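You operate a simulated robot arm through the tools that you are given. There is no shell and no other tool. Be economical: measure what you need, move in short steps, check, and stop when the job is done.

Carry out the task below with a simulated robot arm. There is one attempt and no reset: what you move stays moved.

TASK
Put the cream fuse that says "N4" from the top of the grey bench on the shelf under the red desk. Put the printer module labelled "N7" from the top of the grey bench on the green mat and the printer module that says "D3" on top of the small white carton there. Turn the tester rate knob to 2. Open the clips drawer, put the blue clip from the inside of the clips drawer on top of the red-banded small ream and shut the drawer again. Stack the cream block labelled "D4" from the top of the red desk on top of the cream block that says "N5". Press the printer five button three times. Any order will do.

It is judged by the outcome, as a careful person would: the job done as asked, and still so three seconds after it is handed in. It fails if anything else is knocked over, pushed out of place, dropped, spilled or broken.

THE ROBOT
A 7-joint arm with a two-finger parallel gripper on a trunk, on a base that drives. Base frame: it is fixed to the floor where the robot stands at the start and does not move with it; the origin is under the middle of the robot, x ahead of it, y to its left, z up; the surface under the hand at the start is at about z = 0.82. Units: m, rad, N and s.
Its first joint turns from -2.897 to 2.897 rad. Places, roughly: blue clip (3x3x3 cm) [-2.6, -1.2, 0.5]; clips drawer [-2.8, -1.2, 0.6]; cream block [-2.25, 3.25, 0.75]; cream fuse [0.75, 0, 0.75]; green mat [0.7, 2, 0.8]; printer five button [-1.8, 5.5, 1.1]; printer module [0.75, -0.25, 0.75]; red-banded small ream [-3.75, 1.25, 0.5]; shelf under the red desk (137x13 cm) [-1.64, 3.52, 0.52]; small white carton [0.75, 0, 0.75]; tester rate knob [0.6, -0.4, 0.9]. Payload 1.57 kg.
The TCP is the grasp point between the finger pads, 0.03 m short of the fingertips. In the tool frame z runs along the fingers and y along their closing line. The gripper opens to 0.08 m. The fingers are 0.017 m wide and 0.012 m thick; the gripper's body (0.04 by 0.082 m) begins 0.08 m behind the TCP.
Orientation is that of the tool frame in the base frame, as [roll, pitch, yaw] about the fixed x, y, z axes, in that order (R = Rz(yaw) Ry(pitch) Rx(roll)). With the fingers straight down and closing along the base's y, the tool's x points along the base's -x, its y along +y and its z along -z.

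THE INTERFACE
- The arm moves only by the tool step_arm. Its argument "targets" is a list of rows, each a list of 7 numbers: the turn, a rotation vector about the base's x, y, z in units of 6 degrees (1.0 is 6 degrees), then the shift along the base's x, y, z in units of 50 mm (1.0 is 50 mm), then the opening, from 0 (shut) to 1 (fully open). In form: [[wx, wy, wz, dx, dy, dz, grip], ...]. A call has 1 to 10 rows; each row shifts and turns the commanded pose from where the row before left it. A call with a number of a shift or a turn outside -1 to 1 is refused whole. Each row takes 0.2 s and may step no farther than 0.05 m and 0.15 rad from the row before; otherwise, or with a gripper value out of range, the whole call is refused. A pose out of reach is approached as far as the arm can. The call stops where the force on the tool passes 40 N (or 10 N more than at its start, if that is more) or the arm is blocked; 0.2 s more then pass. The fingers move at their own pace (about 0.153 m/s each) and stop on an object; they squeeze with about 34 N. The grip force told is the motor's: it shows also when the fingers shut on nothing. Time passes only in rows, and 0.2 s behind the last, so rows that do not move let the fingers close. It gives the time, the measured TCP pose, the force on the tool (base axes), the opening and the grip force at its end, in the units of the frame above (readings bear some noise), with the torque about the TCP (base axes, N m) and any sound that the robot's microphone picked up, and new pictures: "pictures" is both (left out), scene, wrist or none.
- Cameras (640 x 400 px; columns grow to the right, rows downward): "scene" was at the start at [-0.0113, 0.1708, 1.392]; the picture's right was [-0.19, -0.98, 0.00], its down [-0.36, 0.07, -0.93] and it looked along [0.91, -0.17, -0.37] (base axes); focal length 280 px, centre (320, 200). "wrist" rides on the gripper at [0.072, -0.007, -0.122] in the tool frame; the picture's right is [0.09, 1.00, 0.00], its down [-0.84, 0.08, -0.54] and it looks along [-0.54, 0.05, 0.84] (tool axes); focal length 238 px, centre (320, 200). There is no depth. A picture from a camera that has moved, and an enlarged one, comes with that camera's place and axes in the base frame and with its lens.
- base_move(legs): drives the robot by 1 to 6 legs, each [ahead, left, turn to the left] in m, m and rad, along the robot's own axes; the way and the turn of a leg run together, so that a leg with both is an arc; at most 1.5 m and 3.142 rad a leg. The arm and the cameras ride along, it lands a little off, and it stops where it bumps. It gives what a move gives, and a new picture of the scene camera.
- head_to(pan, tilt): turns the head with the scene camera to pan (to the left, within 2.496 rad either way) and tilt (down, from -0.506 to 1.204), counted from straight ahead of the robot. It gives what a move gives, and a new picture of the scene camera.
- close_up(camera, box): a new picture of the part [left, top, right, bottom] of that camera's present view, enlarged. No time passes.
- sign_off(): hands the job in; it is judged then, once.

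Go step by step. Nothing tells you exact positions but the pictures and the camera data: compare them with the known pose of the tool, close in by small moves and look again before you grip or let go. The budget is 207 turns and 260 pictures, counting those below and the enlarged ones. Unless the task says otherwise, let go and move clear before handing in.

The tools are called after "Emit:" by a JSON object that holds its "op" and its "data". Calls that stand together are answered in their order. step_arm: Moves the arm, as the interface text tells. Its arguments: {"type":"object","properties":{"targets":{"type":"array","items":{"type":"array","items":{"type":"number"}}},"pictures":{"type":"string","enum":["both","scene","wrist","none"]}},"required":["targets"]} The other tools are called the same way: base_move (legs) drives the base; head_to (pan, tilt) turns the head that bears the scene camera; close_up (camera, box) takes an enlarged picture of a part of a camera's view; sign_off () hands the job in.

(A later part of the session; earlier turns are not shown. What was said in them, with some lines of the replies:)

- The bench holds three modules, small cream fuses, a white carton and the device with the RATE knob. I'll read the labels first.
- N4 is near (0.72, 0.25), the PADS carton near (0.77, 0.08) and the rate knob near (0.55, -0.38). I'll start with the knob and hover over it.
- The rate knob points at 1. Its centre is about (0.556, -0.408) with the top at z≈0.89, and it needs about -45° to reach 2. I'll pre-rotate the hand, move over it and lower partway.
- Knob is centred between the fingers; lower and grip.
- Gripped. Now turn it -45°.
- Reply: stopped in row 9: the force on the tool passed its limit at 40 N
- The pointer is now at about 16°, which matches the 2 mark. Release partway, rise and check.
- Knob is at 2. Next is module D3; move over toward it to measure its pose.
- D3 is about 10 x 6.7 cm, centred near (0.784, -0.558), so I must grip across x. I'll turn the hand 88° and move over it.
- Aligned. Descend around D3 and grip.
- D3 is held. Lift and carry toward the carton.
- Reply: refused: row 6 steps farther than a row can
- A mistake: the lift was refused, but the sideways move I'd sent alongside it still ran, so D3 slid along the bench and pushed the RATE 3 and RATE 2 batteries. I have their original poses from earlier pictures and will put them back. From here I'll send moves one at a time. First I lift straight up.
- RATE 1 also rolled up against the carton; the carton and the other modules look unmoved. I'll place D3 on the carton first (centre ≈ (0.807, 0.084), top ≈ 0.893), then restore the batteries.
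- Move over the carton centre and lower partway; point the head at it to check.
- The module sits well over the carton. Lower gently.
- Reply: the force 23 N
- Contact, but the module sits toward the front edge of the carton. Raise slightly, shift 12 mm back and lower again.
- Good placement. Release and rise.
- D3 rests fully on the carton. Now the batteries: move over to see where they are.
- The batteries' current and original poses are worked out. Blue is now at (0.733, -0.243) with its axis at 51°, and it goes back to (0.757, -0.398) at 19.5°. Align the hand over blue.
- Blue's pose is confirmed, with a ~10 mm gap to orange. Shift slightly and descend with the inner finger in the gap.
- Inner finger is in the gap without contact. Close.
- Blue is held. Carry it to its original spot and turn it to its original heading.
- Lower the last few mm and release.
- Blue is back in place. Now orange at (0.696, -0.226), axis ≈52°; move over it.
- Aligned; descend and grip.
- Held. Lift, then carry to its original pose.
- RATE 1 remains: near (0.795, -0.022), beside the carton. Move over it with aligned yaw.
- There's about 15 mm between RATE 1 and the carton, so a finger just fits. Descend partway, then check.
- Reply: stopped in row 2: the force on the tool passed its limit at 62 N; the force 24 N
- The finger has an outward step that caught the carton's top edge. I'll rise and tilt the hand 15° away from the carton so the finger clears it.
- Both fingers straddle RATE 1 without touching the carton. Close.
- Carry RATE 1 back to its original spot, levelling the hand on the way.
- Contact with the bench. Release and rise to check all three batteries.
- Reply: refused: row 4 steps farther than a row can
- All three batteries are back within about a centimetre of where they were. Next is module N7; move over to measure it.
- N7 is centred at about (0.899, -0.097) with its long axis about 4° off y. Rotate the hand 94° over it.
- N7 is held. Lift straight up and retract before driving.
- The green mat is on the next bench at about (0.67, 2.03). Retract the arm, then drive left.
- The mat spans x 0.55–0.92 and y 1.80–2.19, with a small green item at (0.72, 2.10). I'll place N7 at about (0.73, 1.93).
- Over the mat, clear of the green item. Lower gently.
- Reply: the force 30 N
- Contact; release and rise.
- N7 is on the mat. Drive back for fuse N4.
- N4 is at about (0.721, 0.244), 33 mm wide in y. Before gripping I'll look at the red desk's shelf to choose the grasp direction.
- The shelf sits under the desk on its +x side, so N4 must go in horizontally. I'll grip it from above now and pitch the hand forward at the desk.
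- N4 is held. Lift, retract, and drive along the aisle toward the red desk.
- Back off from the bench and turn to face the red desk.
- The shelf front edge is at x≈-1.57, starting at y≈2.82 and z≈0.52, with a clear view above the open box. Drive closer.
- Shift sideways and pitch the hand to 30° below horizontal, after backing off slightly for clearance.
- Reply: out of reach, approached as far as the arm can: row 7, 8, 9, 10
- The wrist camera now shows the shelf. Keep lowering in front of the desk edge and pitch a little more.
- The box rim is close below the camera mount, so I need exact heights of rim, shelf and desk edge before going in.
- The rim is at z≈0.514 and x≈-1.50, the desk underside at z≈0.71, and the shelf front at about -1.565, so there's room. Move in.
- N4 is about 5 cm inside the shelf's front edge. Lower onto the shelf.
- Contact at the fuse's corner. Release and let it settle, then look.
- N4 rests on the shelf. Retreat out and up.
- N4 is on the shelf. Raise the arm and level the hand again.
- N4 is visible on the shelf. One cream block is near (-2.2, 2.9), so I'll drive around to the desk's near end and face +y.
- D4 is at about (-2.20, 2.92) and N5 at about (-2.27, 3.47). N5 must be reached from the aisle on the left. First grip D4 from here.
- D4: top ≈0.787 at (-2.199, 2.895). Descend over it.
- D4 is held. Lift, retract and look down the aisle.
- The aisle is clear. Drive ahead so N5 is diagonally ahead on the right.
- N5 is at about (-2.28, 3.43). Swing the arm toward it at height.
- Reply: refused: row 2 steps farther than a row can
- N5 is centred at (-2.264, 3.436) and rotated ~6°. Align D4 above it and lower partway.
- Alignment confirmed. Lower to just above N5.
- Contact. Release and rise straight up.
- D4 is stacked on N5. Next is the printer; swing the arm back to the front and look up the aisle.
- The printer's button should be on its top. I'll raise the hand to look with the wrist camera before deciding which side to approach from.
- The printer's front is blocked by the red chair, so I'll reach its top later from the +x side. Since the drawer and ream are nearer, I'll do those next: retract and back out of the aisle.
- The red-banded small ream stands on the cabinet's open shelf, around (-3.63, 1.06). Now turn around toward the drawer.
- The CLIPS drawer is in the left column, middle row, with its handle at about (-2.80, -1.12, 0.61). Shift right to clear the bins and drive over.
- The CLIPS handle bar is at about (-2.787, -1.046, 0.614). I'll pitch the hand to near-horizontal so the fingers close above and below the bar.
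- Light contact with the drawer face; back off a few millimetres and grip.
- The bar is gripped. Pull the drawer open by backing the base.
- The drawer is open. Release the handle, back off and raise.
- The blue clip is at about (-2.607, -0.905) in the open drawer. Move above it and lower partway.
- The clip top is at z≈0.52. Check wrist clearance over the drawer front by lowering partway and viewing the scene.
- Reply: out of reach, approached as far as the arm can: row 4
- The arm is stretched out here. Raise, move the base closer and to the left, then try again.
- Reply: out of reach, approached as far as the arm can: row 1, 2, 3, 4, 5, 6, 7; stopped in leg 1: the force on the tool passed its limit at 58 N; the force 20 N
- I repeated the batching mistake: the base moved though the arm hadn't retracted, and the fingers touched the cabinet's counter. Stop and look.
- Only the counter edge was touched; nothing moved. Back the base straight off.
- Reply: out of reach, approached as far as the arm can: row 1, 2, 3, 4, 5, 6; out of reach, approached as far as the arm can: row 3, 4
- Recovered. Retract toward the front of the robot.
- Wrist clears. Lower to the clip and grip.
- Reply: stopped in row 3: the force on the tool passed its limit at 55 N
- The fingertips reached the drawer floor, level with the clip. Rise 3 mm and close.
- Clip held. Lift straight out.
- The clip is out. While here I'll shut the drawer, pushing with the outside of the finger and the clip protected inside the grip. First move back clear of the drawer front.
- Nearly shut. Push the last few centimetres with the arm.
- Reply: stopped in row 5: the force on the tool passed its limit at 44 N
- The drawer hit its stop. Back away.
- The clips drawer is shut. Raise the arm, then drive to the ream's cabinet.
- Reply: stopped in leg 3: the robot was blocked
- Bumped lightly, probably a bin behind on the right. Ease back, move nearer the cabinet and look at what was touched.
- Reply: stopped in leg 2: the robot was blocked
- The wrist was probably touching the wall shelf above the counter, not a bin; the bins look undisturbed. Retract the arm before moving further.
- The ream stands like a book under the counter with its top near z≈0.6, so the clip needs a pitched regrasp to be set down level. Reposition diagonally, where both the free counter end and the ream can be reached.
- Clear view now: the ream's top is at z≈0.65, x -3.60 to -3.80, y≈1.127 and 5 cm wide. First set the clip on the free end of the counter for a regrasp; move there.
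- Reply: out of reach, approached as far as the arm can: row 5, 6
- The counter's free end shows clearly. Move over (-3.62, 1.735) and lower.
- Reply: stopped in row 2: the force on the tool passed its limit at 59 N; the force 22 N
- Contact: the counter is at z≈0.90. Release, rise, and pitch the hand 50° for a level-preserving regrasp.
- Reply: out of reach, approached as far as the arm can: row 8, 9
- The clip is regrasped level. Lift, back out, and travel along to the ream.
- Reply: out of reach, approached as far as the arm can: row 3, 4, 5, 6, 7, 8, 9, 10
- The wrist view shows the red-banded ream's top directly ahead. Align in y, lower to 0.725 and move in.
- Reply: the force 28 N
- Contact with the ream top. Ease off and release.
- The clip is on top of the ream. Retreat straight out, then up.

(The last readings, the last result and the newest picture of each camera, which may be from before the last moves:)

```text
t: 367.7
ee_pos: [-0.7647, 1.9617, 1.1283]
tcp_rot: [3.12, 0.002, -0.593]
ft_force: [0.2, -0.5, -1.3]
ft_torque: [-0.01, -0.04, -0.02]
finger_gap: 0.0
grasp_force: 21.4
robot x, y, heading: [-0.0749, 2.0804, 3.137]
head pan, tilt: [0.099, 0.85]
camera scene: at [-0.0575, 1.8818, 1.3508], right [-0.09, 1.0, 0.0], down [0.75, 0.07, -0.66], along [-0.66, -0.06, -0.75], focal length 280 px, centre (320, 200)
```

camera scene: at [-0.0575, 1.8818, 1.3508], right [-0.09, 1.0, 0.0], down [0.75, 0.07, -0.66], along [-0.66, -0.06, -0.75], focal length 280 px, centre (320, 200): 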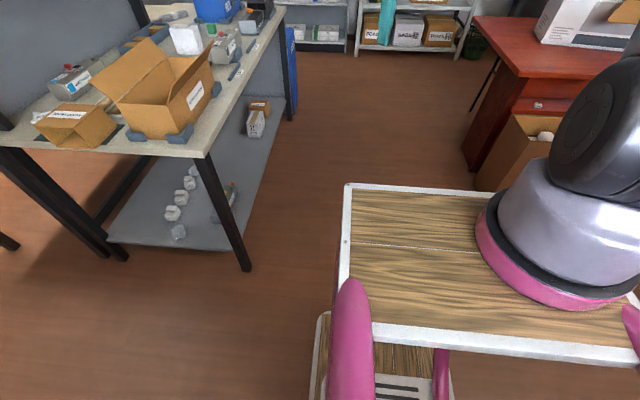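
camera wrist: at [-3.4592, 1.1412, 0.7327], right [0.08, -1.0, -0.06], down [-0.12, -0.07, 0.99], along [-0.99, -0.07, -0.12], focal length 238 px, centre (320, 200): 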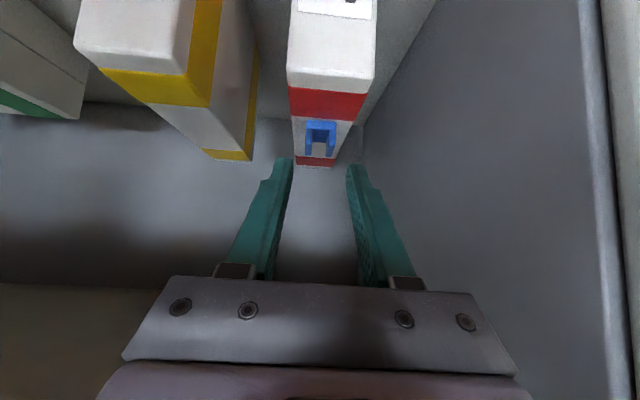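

Emit:
{"op": "base_move", "data": {"legs": [[-0.05, -1.4, 0], [0, -1.4, 0], [0, -0.6, 0]]}}

Emit:
{"op": "head_to", "data": {"pan": 0.0, "tilt": 0.4}}

```text
t: 384.1
ee_pos: [-0.7601, 5.3091, 1.1286]
tcp_rot: [3.12, 0.004, -0.566]
ft_force: [-0.3, -0.6, 1.3]
ft_torque: [0.02, -0.03, -0.02]
finger_gap: 0.0
grasp_force: 21.1
robot x, y, heading: [-0.072, 5.448, -3.123]
head pan, tilt: [0.099, 0.85]
camera scene: at [-0.0517, 5.2501, 1.3508], right [-0.12, 0.99, 0.0], down [0.75, 0.09, -0.66], along [-0.66, -0.08, -0.75], focal length 280 px, centre (320, 200)
```

scene: 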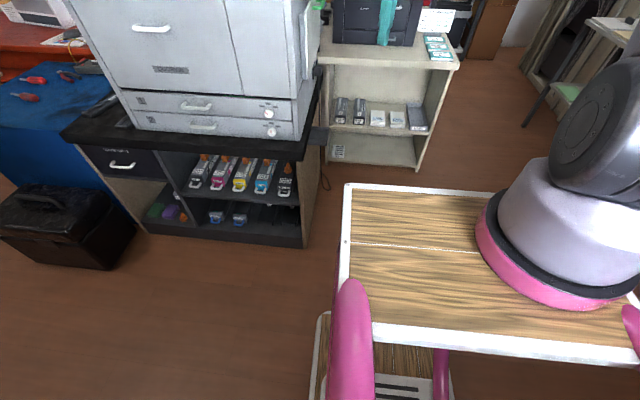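

```text
t: 385.0
ee_pos: [-0.7612, 5.3097, 1.1278]
tcp_rot: [3.123, 0.004, -0.566]
ft_force: [0.4, -0.5, -0.8]
ft_torque: [0.0, 0.01, 0.02]
finger_gap: 0.0002
grasp_force: 21.1
robot x, y, heading: [-0.0757, 5.4481, -3.123]
head pan, tilt: [0.0, 0.4]
camera scene: at [-0.0667, 5.2575, 1.3899], right [-0.02, 1.0, 0.0], down [0.39, 0.01, -0.92], along [-0.92, -0.02, -0.39], focal length 280 px, centre (320, 200)
```

scene: 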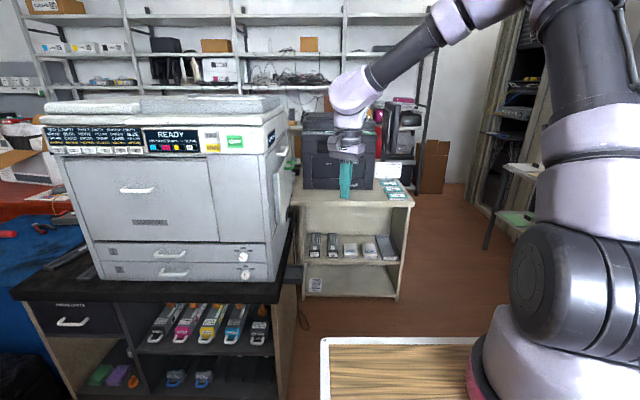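

Emit:
{"op": "close_up", "data": {"camera": "scene", "box": [40, 90, 300, 170]}}

Emit:
{"op": "close_up", "data": {"camera": "scene", "box": [290, 90, 430, 210]}}

```text
2.46 times, centred on (170, 130) of scene
camera zoom: at [-0.0667, 5.2575, 1.3899], right [-0.02, 1.0, 0.0], down [0.39, 0.01, -0.92], along [-0.92, -0.02, -0.39], focal length 689 px, centre (689, 372)
```

zoom: 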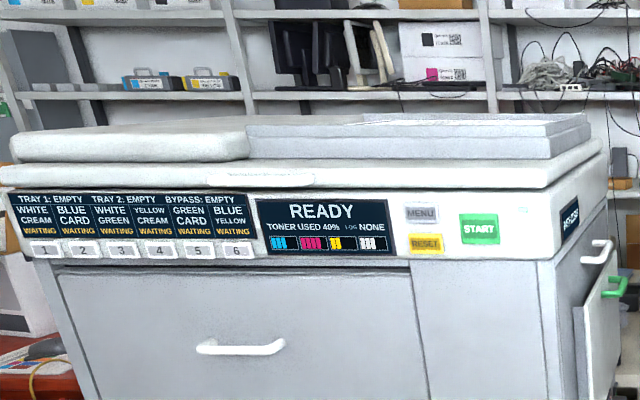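

```text
3.33 times, centred on (360, 150) of scene
camera zoom: at [-0.0667, 5.2575, 1.3899], right [-0.02, 1.0, 0.0], down [0.39, 0.01, -0.92], along [-0.92, -0.02, -0.39], focal length 932 px, centre (187, 367)
```

zoom: 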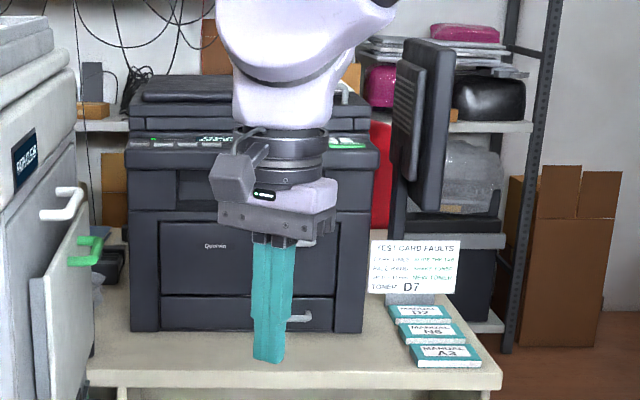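

Emit:
{"op": "close_up", "data": {"camera": "scene", "box": [255, 110, 315, 200]}}

Emit:
{"op": "close_up", "data": {"camera": "scene", "box": [300, 110, 380, 150]}}

```text
4.44 times, centred on (285, 155) of scene
camera zoom: at [-0.0667, 5.2575, 1.3899], right [-0.02, 1.0, 0.0], down [0.39, 0.01, -0.92], along [-0.92, -0.02, -0.39], focal length 1243 px, centre (476, 400)
```

zoom: 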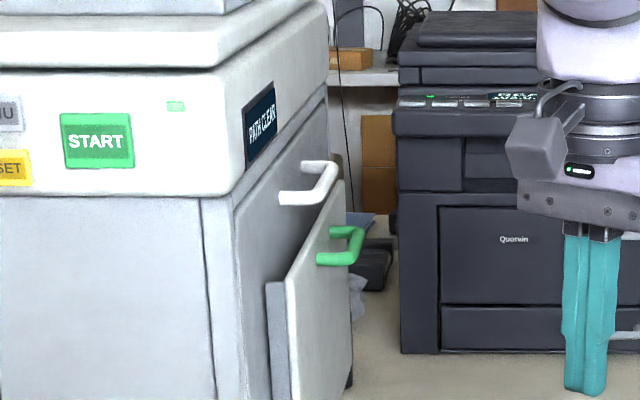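

```text
8.00 times, centred on (340, 130) of scene
camera zoom: at [-0.0667, 5.2575, 1.3899], right [-0.02, 1.0, 0.0], down [0.39, 0.01, -0.92], along [-0.92, -0.02, -0.39], focal length 2238 px, centre (160, 760)
```

zoom: 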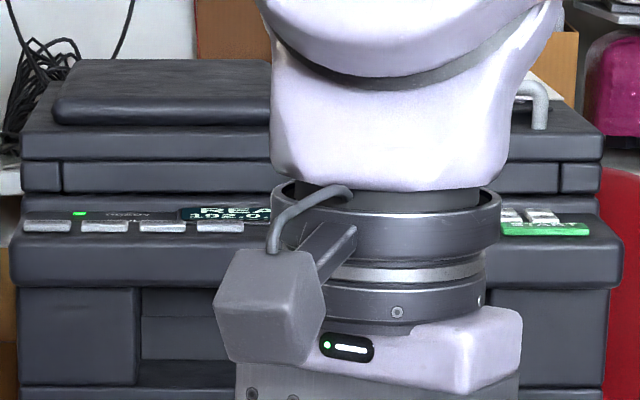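

The black printer faces +x, with its keypad near START at about (-1.7, 5.49, 1.12). Raise the arm first, and straighten the hand.

Emit:
{"op": "step_arm", "data": {"targets": [[0, 0, 0.9, 0.2, 0.2, 0.9, 0], [0, 0, 0.9, 0.2, 0.2, 0.9, 0], [0, 0, 0.9, 0.2, 0.2, 0.9, 0], [0, 0, 0.9, 0, 0.2, 0.9, 0], [0, 0, 0.9, 0, 0, 0.9, 0], [0, 0, 0.9, 0, 0, 0.9, 0]], "pictures": "none"}}

```text
t: 386.4
ee_pos: [-0.7897, 5.3375, 1.2848]
tcp_rot: [3.106, 0.02, -0.173]
ft_force: [-0.1, 0.1, 0.0]
ft_torque: [-0.03, 0.05, 0.01]
finger_gap: 0.0
grasp_force: 21.0
out of reach, approached as far as the arm can: row 4, 5, 6
robot x, y, heading: [-0.0752, 5.4499, -3.118]
head pan, tilt: [0.0, 0.4]
```

Emit:
{"op": "base_move", "data": {"legs": [[0, -0.1, -0.02], [0.76, 0, 0]]}}

Emit:
{"op": "close_up", "data": {"camera": "wrist", "box": [0, 0, 640, 400]}}

```text
t: 391.3
ee_pos: [-1.5642, 5.4592, 1.2852]
tcp_rot: [3.104, 0.02, -0.203]
ft_force: [1.0, 0.2, -0.4]
ft_torque: [0.05, 0.02, -0.02]
finger_gap: 0.0003
grasp_force: 21.3
robot x, y, heading: [-0.848, 5.5544, 3.136]
head pan, tilt: [0.0, 0.4]
camera scene: at [-0.8435, 5.3583, 1.3899], right [0.01, 1.0, 0.0], down [0.39, 0.0, -0.92], along [-0.92, 0.01, -0.39], focal length 280 px, centre (320, 200)
```

scene: 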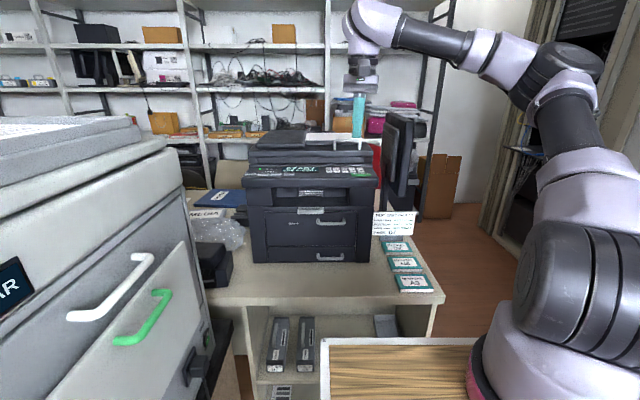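

```text
1.00 times, centred on (320, 200) of wrist (not enlarged: the box is as wide or as high as the picture)
camera zoom: at [-1.4886, 5.4547, 1.4025], right [-0.11, -0.99, 0.04], down [-0.82, 0.11, 0.56], along [-0.56, 0.03, -0.83], focal length 238 px, centre (320, 200)
```

zoom: 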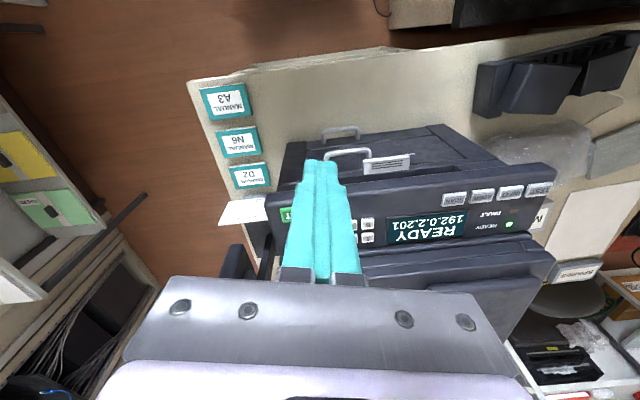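

Emit:
{"op": "close_up", "data": {"camera": "scene", "box": [310, 160, 380, 185]}}

Emit:
{"op": "close_up", "data": {"camera": "wrist", "box": [260, 170, 400, 260]}}

```text
9.14 times, centred on (345, 172) of scene
camera zoom: at [-0.8435, 5.3583, 1.3899], right [0.01, 1.0, 0.0], down [0.39, 0.0, -0.92], along [-0.92, 0.01, -0.39], focal length 2558 px, centre (91, 451)
```

zoom: 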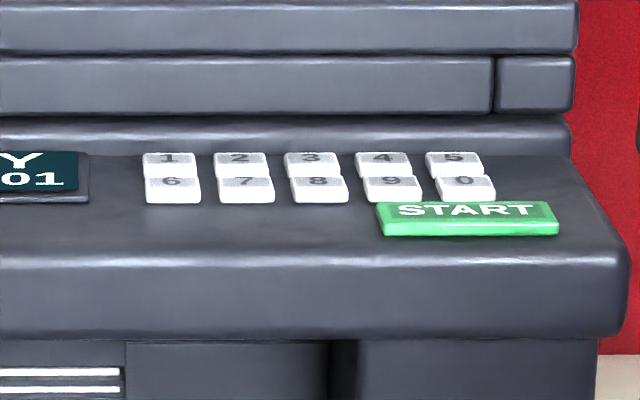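

```text
4.44 times, centred on (330, 215) of wrist
camera zoom: at [-1.4886, 5.4547, 1.4025], right [-0.11, -0.99, 0.04], down [-0.82, 0.11, 0.56], along [-0.56, 0.03, -0.83], focal length 1059 px, centre (276, 133)
```

zoom: 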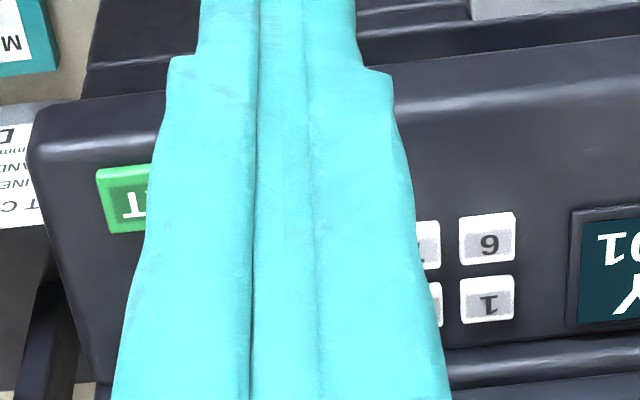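

Button 5 is at about (-1.757, 5.502, 1.12): far row, rightmost. Straighten the closed fingers and move over it.

Emit:
{"op": "step_arm", "data": {"targets": [[0.1, -0.05, 0.5, -0.9, 0.2, -0.1, 0], [0.1, -0.05, 0.5, -0.9, 0.2, -0.1, 0], [0.1, -0.05, 0.5, -0.9, 0.22, 0, 0], [0.06, -0.04, 0.44, -0.9, 0.22, 0, 0], [0, 0, 0, -0.22, 0.02, 0, 0], [0, 0, 0, 0, 0, -0.6, 0]], "pictures": "none"}}

```text
t: 392.7
ee_pos: [-1.7565, 5.5003, 1.2446]
tcp_rot: [-3.138, 0.004, 0.002]
ft_force: [-0.9, 0.1, -0.7]
ft_torque: [0.02, 0.02, -0.03]
finger_gap: 0.0
grasp_force: 21.2
robot x, y, heading: [-0.8475, 5.549, 3.139]
head pan, tilt: [0.0, 0.4]
```

Emit:
{"op": "step_arm", "data": {"targets": [[0, 0, 0, 0, 0.04, -0.7, 0], [0, 0, 0, 0, 0, -0.5, 0]], "pictures": "wrist"}}

Emit:
{"op": "close_up", "data": {"camera": "scene", "box": [310, 140, 390, 190]}}

```text
t: 393.3
ee_pos: [-1.7542, 5.5019, 1.1848]
tcp_rot: [-3.14, 0.008, 0.0]
ft_force: [-0.3, -0.5, -0.4]
ft_torque: [-0.01, 0.02, 0.01]
finger_gap: 0.0003
grasp_force: 21.2
robot x, y, heading: [-0.8434, 5.5523, 3.132]
head pan, tilt: [0.0, 0.4]
camera wrist: at [-1.6815, 5.5086, 1.3047], right [0.09, -1.0, 0.0], down [-0.83, -0.08, 0.55], along [-0.54, -0.05, -0.84], focal length 238 px, centre (320, 200)
```

wrist: 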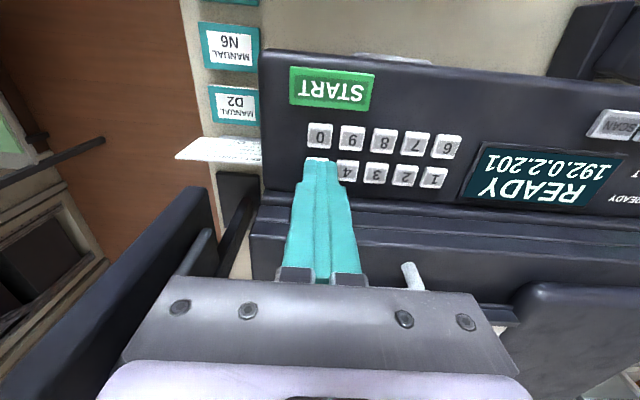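

```text
8.00 times, centred on (350, 165) of scene
camera zoom: at [-0.8433, 5.3582, 1.3899], right [0.01, 1.0, 0.0], down [0.39, 0.0, -0.92], along [-0.92, 0.01, -0.39], focal length 2238 px, centre (80, 480)
```

zoom: 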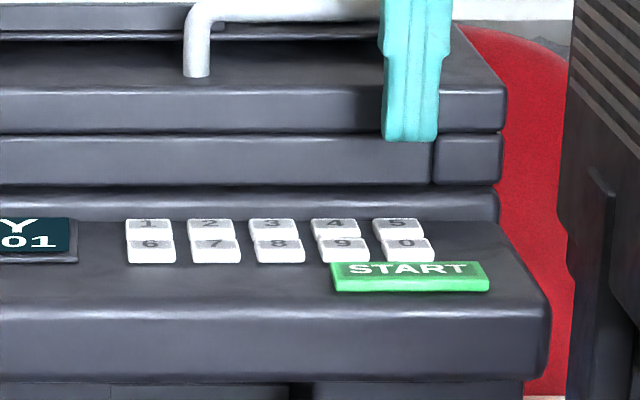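

The wrist view shows button 5 about 12 mm further back than the fingertip. Correct that and make the first press.

Emit:
{"op": "step_arm", "data": {"targets": [[0, 0, 0, -0.24, -0.03, 0, 0], [0, 0, 0, 0, 0, -0.5, 0], [0, 0, 0, 0, 0, -0.12, 0], [0, 0, 0, 0, 0, 0, 0]], "pictures": "wrist"}}

Emit:
{"op": "close_up", "data": {"camera": "scene", "box": [310, 140, 390, 190]}}

```text
t: 394.3
ee_pos: [-1.7665, 5.5022, 1.1527]
tcp_rot: [-3.139, 0.006, -0.001]
ft_force: [0.0, 0.0, 0.0]
ft_torque: [0.03, -0.02, 0.01]
finger_gap: 0.0
grasp_force: 21.6
robot x, y, heading: [-0.849, 5.5544, 3.139]
head pan, tilt: [0.0, 0.4]
camera wrist: at [-1.694, 5.5086, 1.2733], right [0.09, -1.0, 0.0], down [-0.83, -0.08, 0.55], along [-0.54, -0.05, -0.84], focal length 238 px, centre (320, 200)
```

wrist: 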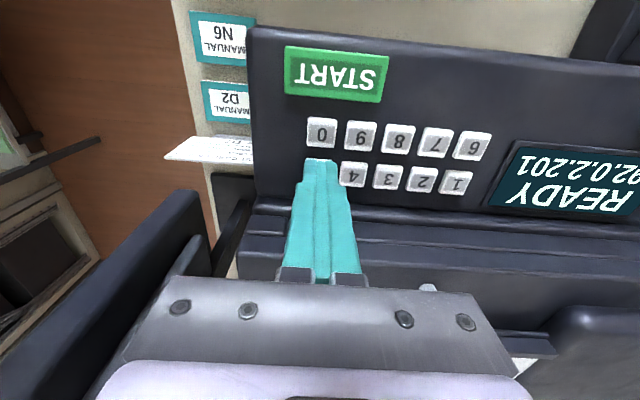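

```text
8.00 times, centred on (350, 165) of scene
camera zoom: at [-0.8435, 5.3583, 1.3899], right [0.01, 1.0, 0.0], down [0.39, 0.0, -0.92], along [-0.92, 0.01, -0.39], focal length 2238 px, centre (80, 480)
```

zoom: 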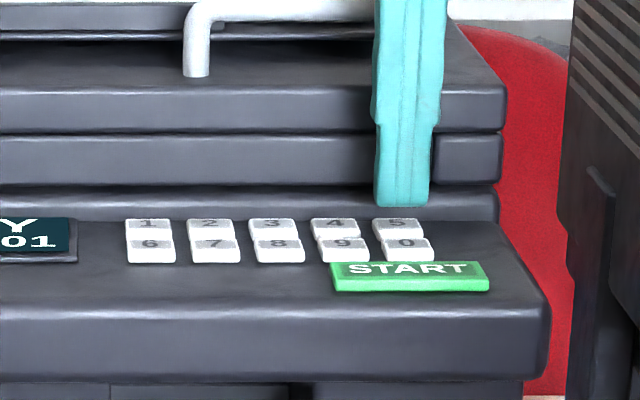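

Aligned directly over 5. Press down gently.

Emit:
{"op": "step_arm", "data": {"targets": [[0, 0, 0, 0, -0.03, -0.12, 0], [0, 0, 0, 0, 0, -0.08, 0], [0, 0, 0, 0, 0, -0.06, 0]], "pictures": "none"}}

```text
t: 395.1
ee_pos: [-1.7667, 5.5005, 1.1397]
tcp_rot: [-3.14, 0.005, 0.0]
ft_force: [-1.6, 0.0, 2.6]
ft_torque: [0.0, 0.02, 0.04]
finger_gap: 0.0002
grasp_force: 21.4
robot x, y, heading: [-0.8472, 5.548, 3.136]
head pan, tilt: [0.0, 0.4]
heard: click
```

A click: that's press one. Lift and press again.

Emit:
{"op": "step_arm", "data": {"targets": [[0, 0, 0, 0, 0, 0.2, 0], [0, 0, 0, 0, 0, 0.1, 0], [0, 0, 0, 0, 0, 0, 0], [0, 0, 0, 0, 0, -0.16, 0], [0, 0, 0, 0, 0, -0.08, 0], [0, 0, 0, 0, 0, -0.06, 0]], "pictures": "none"}}

```text
t: 396.5
ee_pos: [-1.7672, 5.4998, 1.1402]
tcp_rot: [-3.14, 0.004, 0.0]
ft_force: [-0.8, 0.0, 1.7]
ft_torque: [0.03, 0.0, -0.05]
finger_gap: 0.0001
grasp_force: 21.5
robot x, y, heading: [-0.8485, 5.5501, 3.14]
head pan, tilt: [0.0, 0.4]
heard: click
```

Second click. Once more, then lift clear.

Emit:
{"op": "step_arm", "data": {"targets": [[0, 0, 0, 0, 0, 0.2, 0], [0, 0, 0, 0, 0, 0.1, 0], [0, 0, 0, 0, 0, 0, 0], [0, 0, 0, 0, 0, -0.16, 0], [0, 0, 0, 0, 0, -0.08, 0], [0, 0, 0, 0, 0, -0.06, 0]], "pictures": "none"}}

```text
t: 397.9
ee_pos: [-1.7669, 5.5011, 1.1403]
tcp_rot: [-3.14, 0.003, 0.0]
ft_force: [-1.4, -1.3, 2.4]
ft_torque: [-0.02, 0.03, -0.02]
finger_gap: 0.0
grasp_force: 21.7
robot x, y, heading: [-0.848, 5.5524, 3.139]
head pan, tilt: [0.0, 0.4]
heard: click
```

Emit:
{"op": "step_arm", "data": {"targets": [[0, 0, 0, 0, 0, 0.3, 0], [0, 0, 0, 0, 0, 0.6, 0], [0, 0, 0, 0, 0, 0.8, 0], [0, 0, 0, 0.7, 0, 0.3, 0], [0, 0, 0, 0.9, 0, 0, 0], [0, 0, 0, 0.9, 0, 0, 0]], "pictures": "scene"}}

Emit:
{"op": "close_up", "data": {"camera": "scene", "box": [240, 140, 400, 220]}}

```text
t: 399.3
ee_pos: [-1.6424, 5.5003, 1.2398]
tcp_rot: [-3.14, 0.004, 0.001]
ft_force: [0.0, 0.0, -0.8]
ft_torque: [0.01, -0.03, 0.0]
finger_gap: 0.0
grasp_force: 21.5
robot x, y, heading: [-0.8504, 5.5514, 3.137]
head pan, tilt: [0.0, 0.4]
camera scene: at [-0.844, 5.3581, 1.3899], right [0.01, 1.0, 0.0], down [0.39, 0.0, -0.92], along [-0.92, 0.01, -0.39], focal length 280 px, centre (320, 200)
```

scene: 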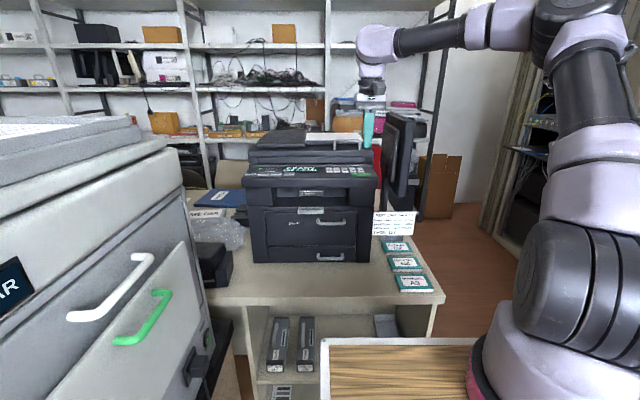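

```text
4.00 times, centred on (320, 180) of scene
camera zoom: at [-0.844, 5.3581, 1.3899], right [0.01, 1.0, 0.0], down [0.39, 0.0, -0.92], along [-0.92, 0.01, -0.39], focal length 1119 px, centre (320, 280)
```

zoom: 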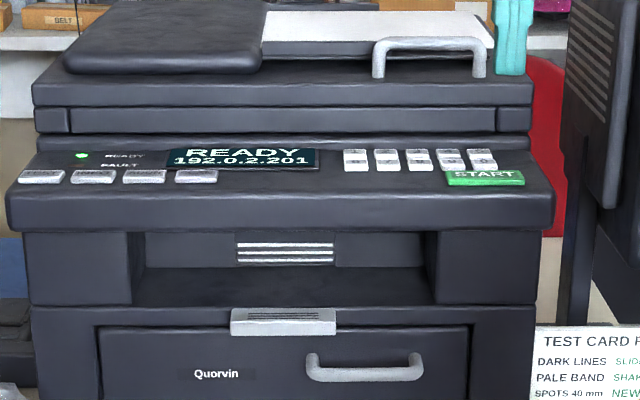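

All the steps are carried out and the hand is clear of everything, so I'm handing in.

Emit:
{"op": "sign_off", "data": {}}

```text
The job is handed in.
```

I handed in the job with every step carried out, but there was one mishap: while moving D3 I pushed the three RATE batteries along the grey bench. I put all three back within about 1 cm of where they were. RATE 2 and RATE 3 are rolled on their sides from how they lay, so their labels no longer face up.

- **Fuse N4:** on the shelf under the red desk, lying on its side.
- **Modules:** N7 is on the green mat, and D3 is on the small white carton.
- **Tester rate knob:** set to 2.
- **Blue clip:** on top of the red-banded small ream, with the clips drawer shut again.
- **Blocks:** D4 is stacked on N5.
- **Printer five button:** pressed three times, with a click each time. The display did not change. I used the black Quorvin printer because it matches the location you gave; the white copier nearby also has a 5 button.

The arm also bumped the carton's top edge, the counter above the clips drawer and the shelf above the ream's counter. Nothing looked moved afterwards.
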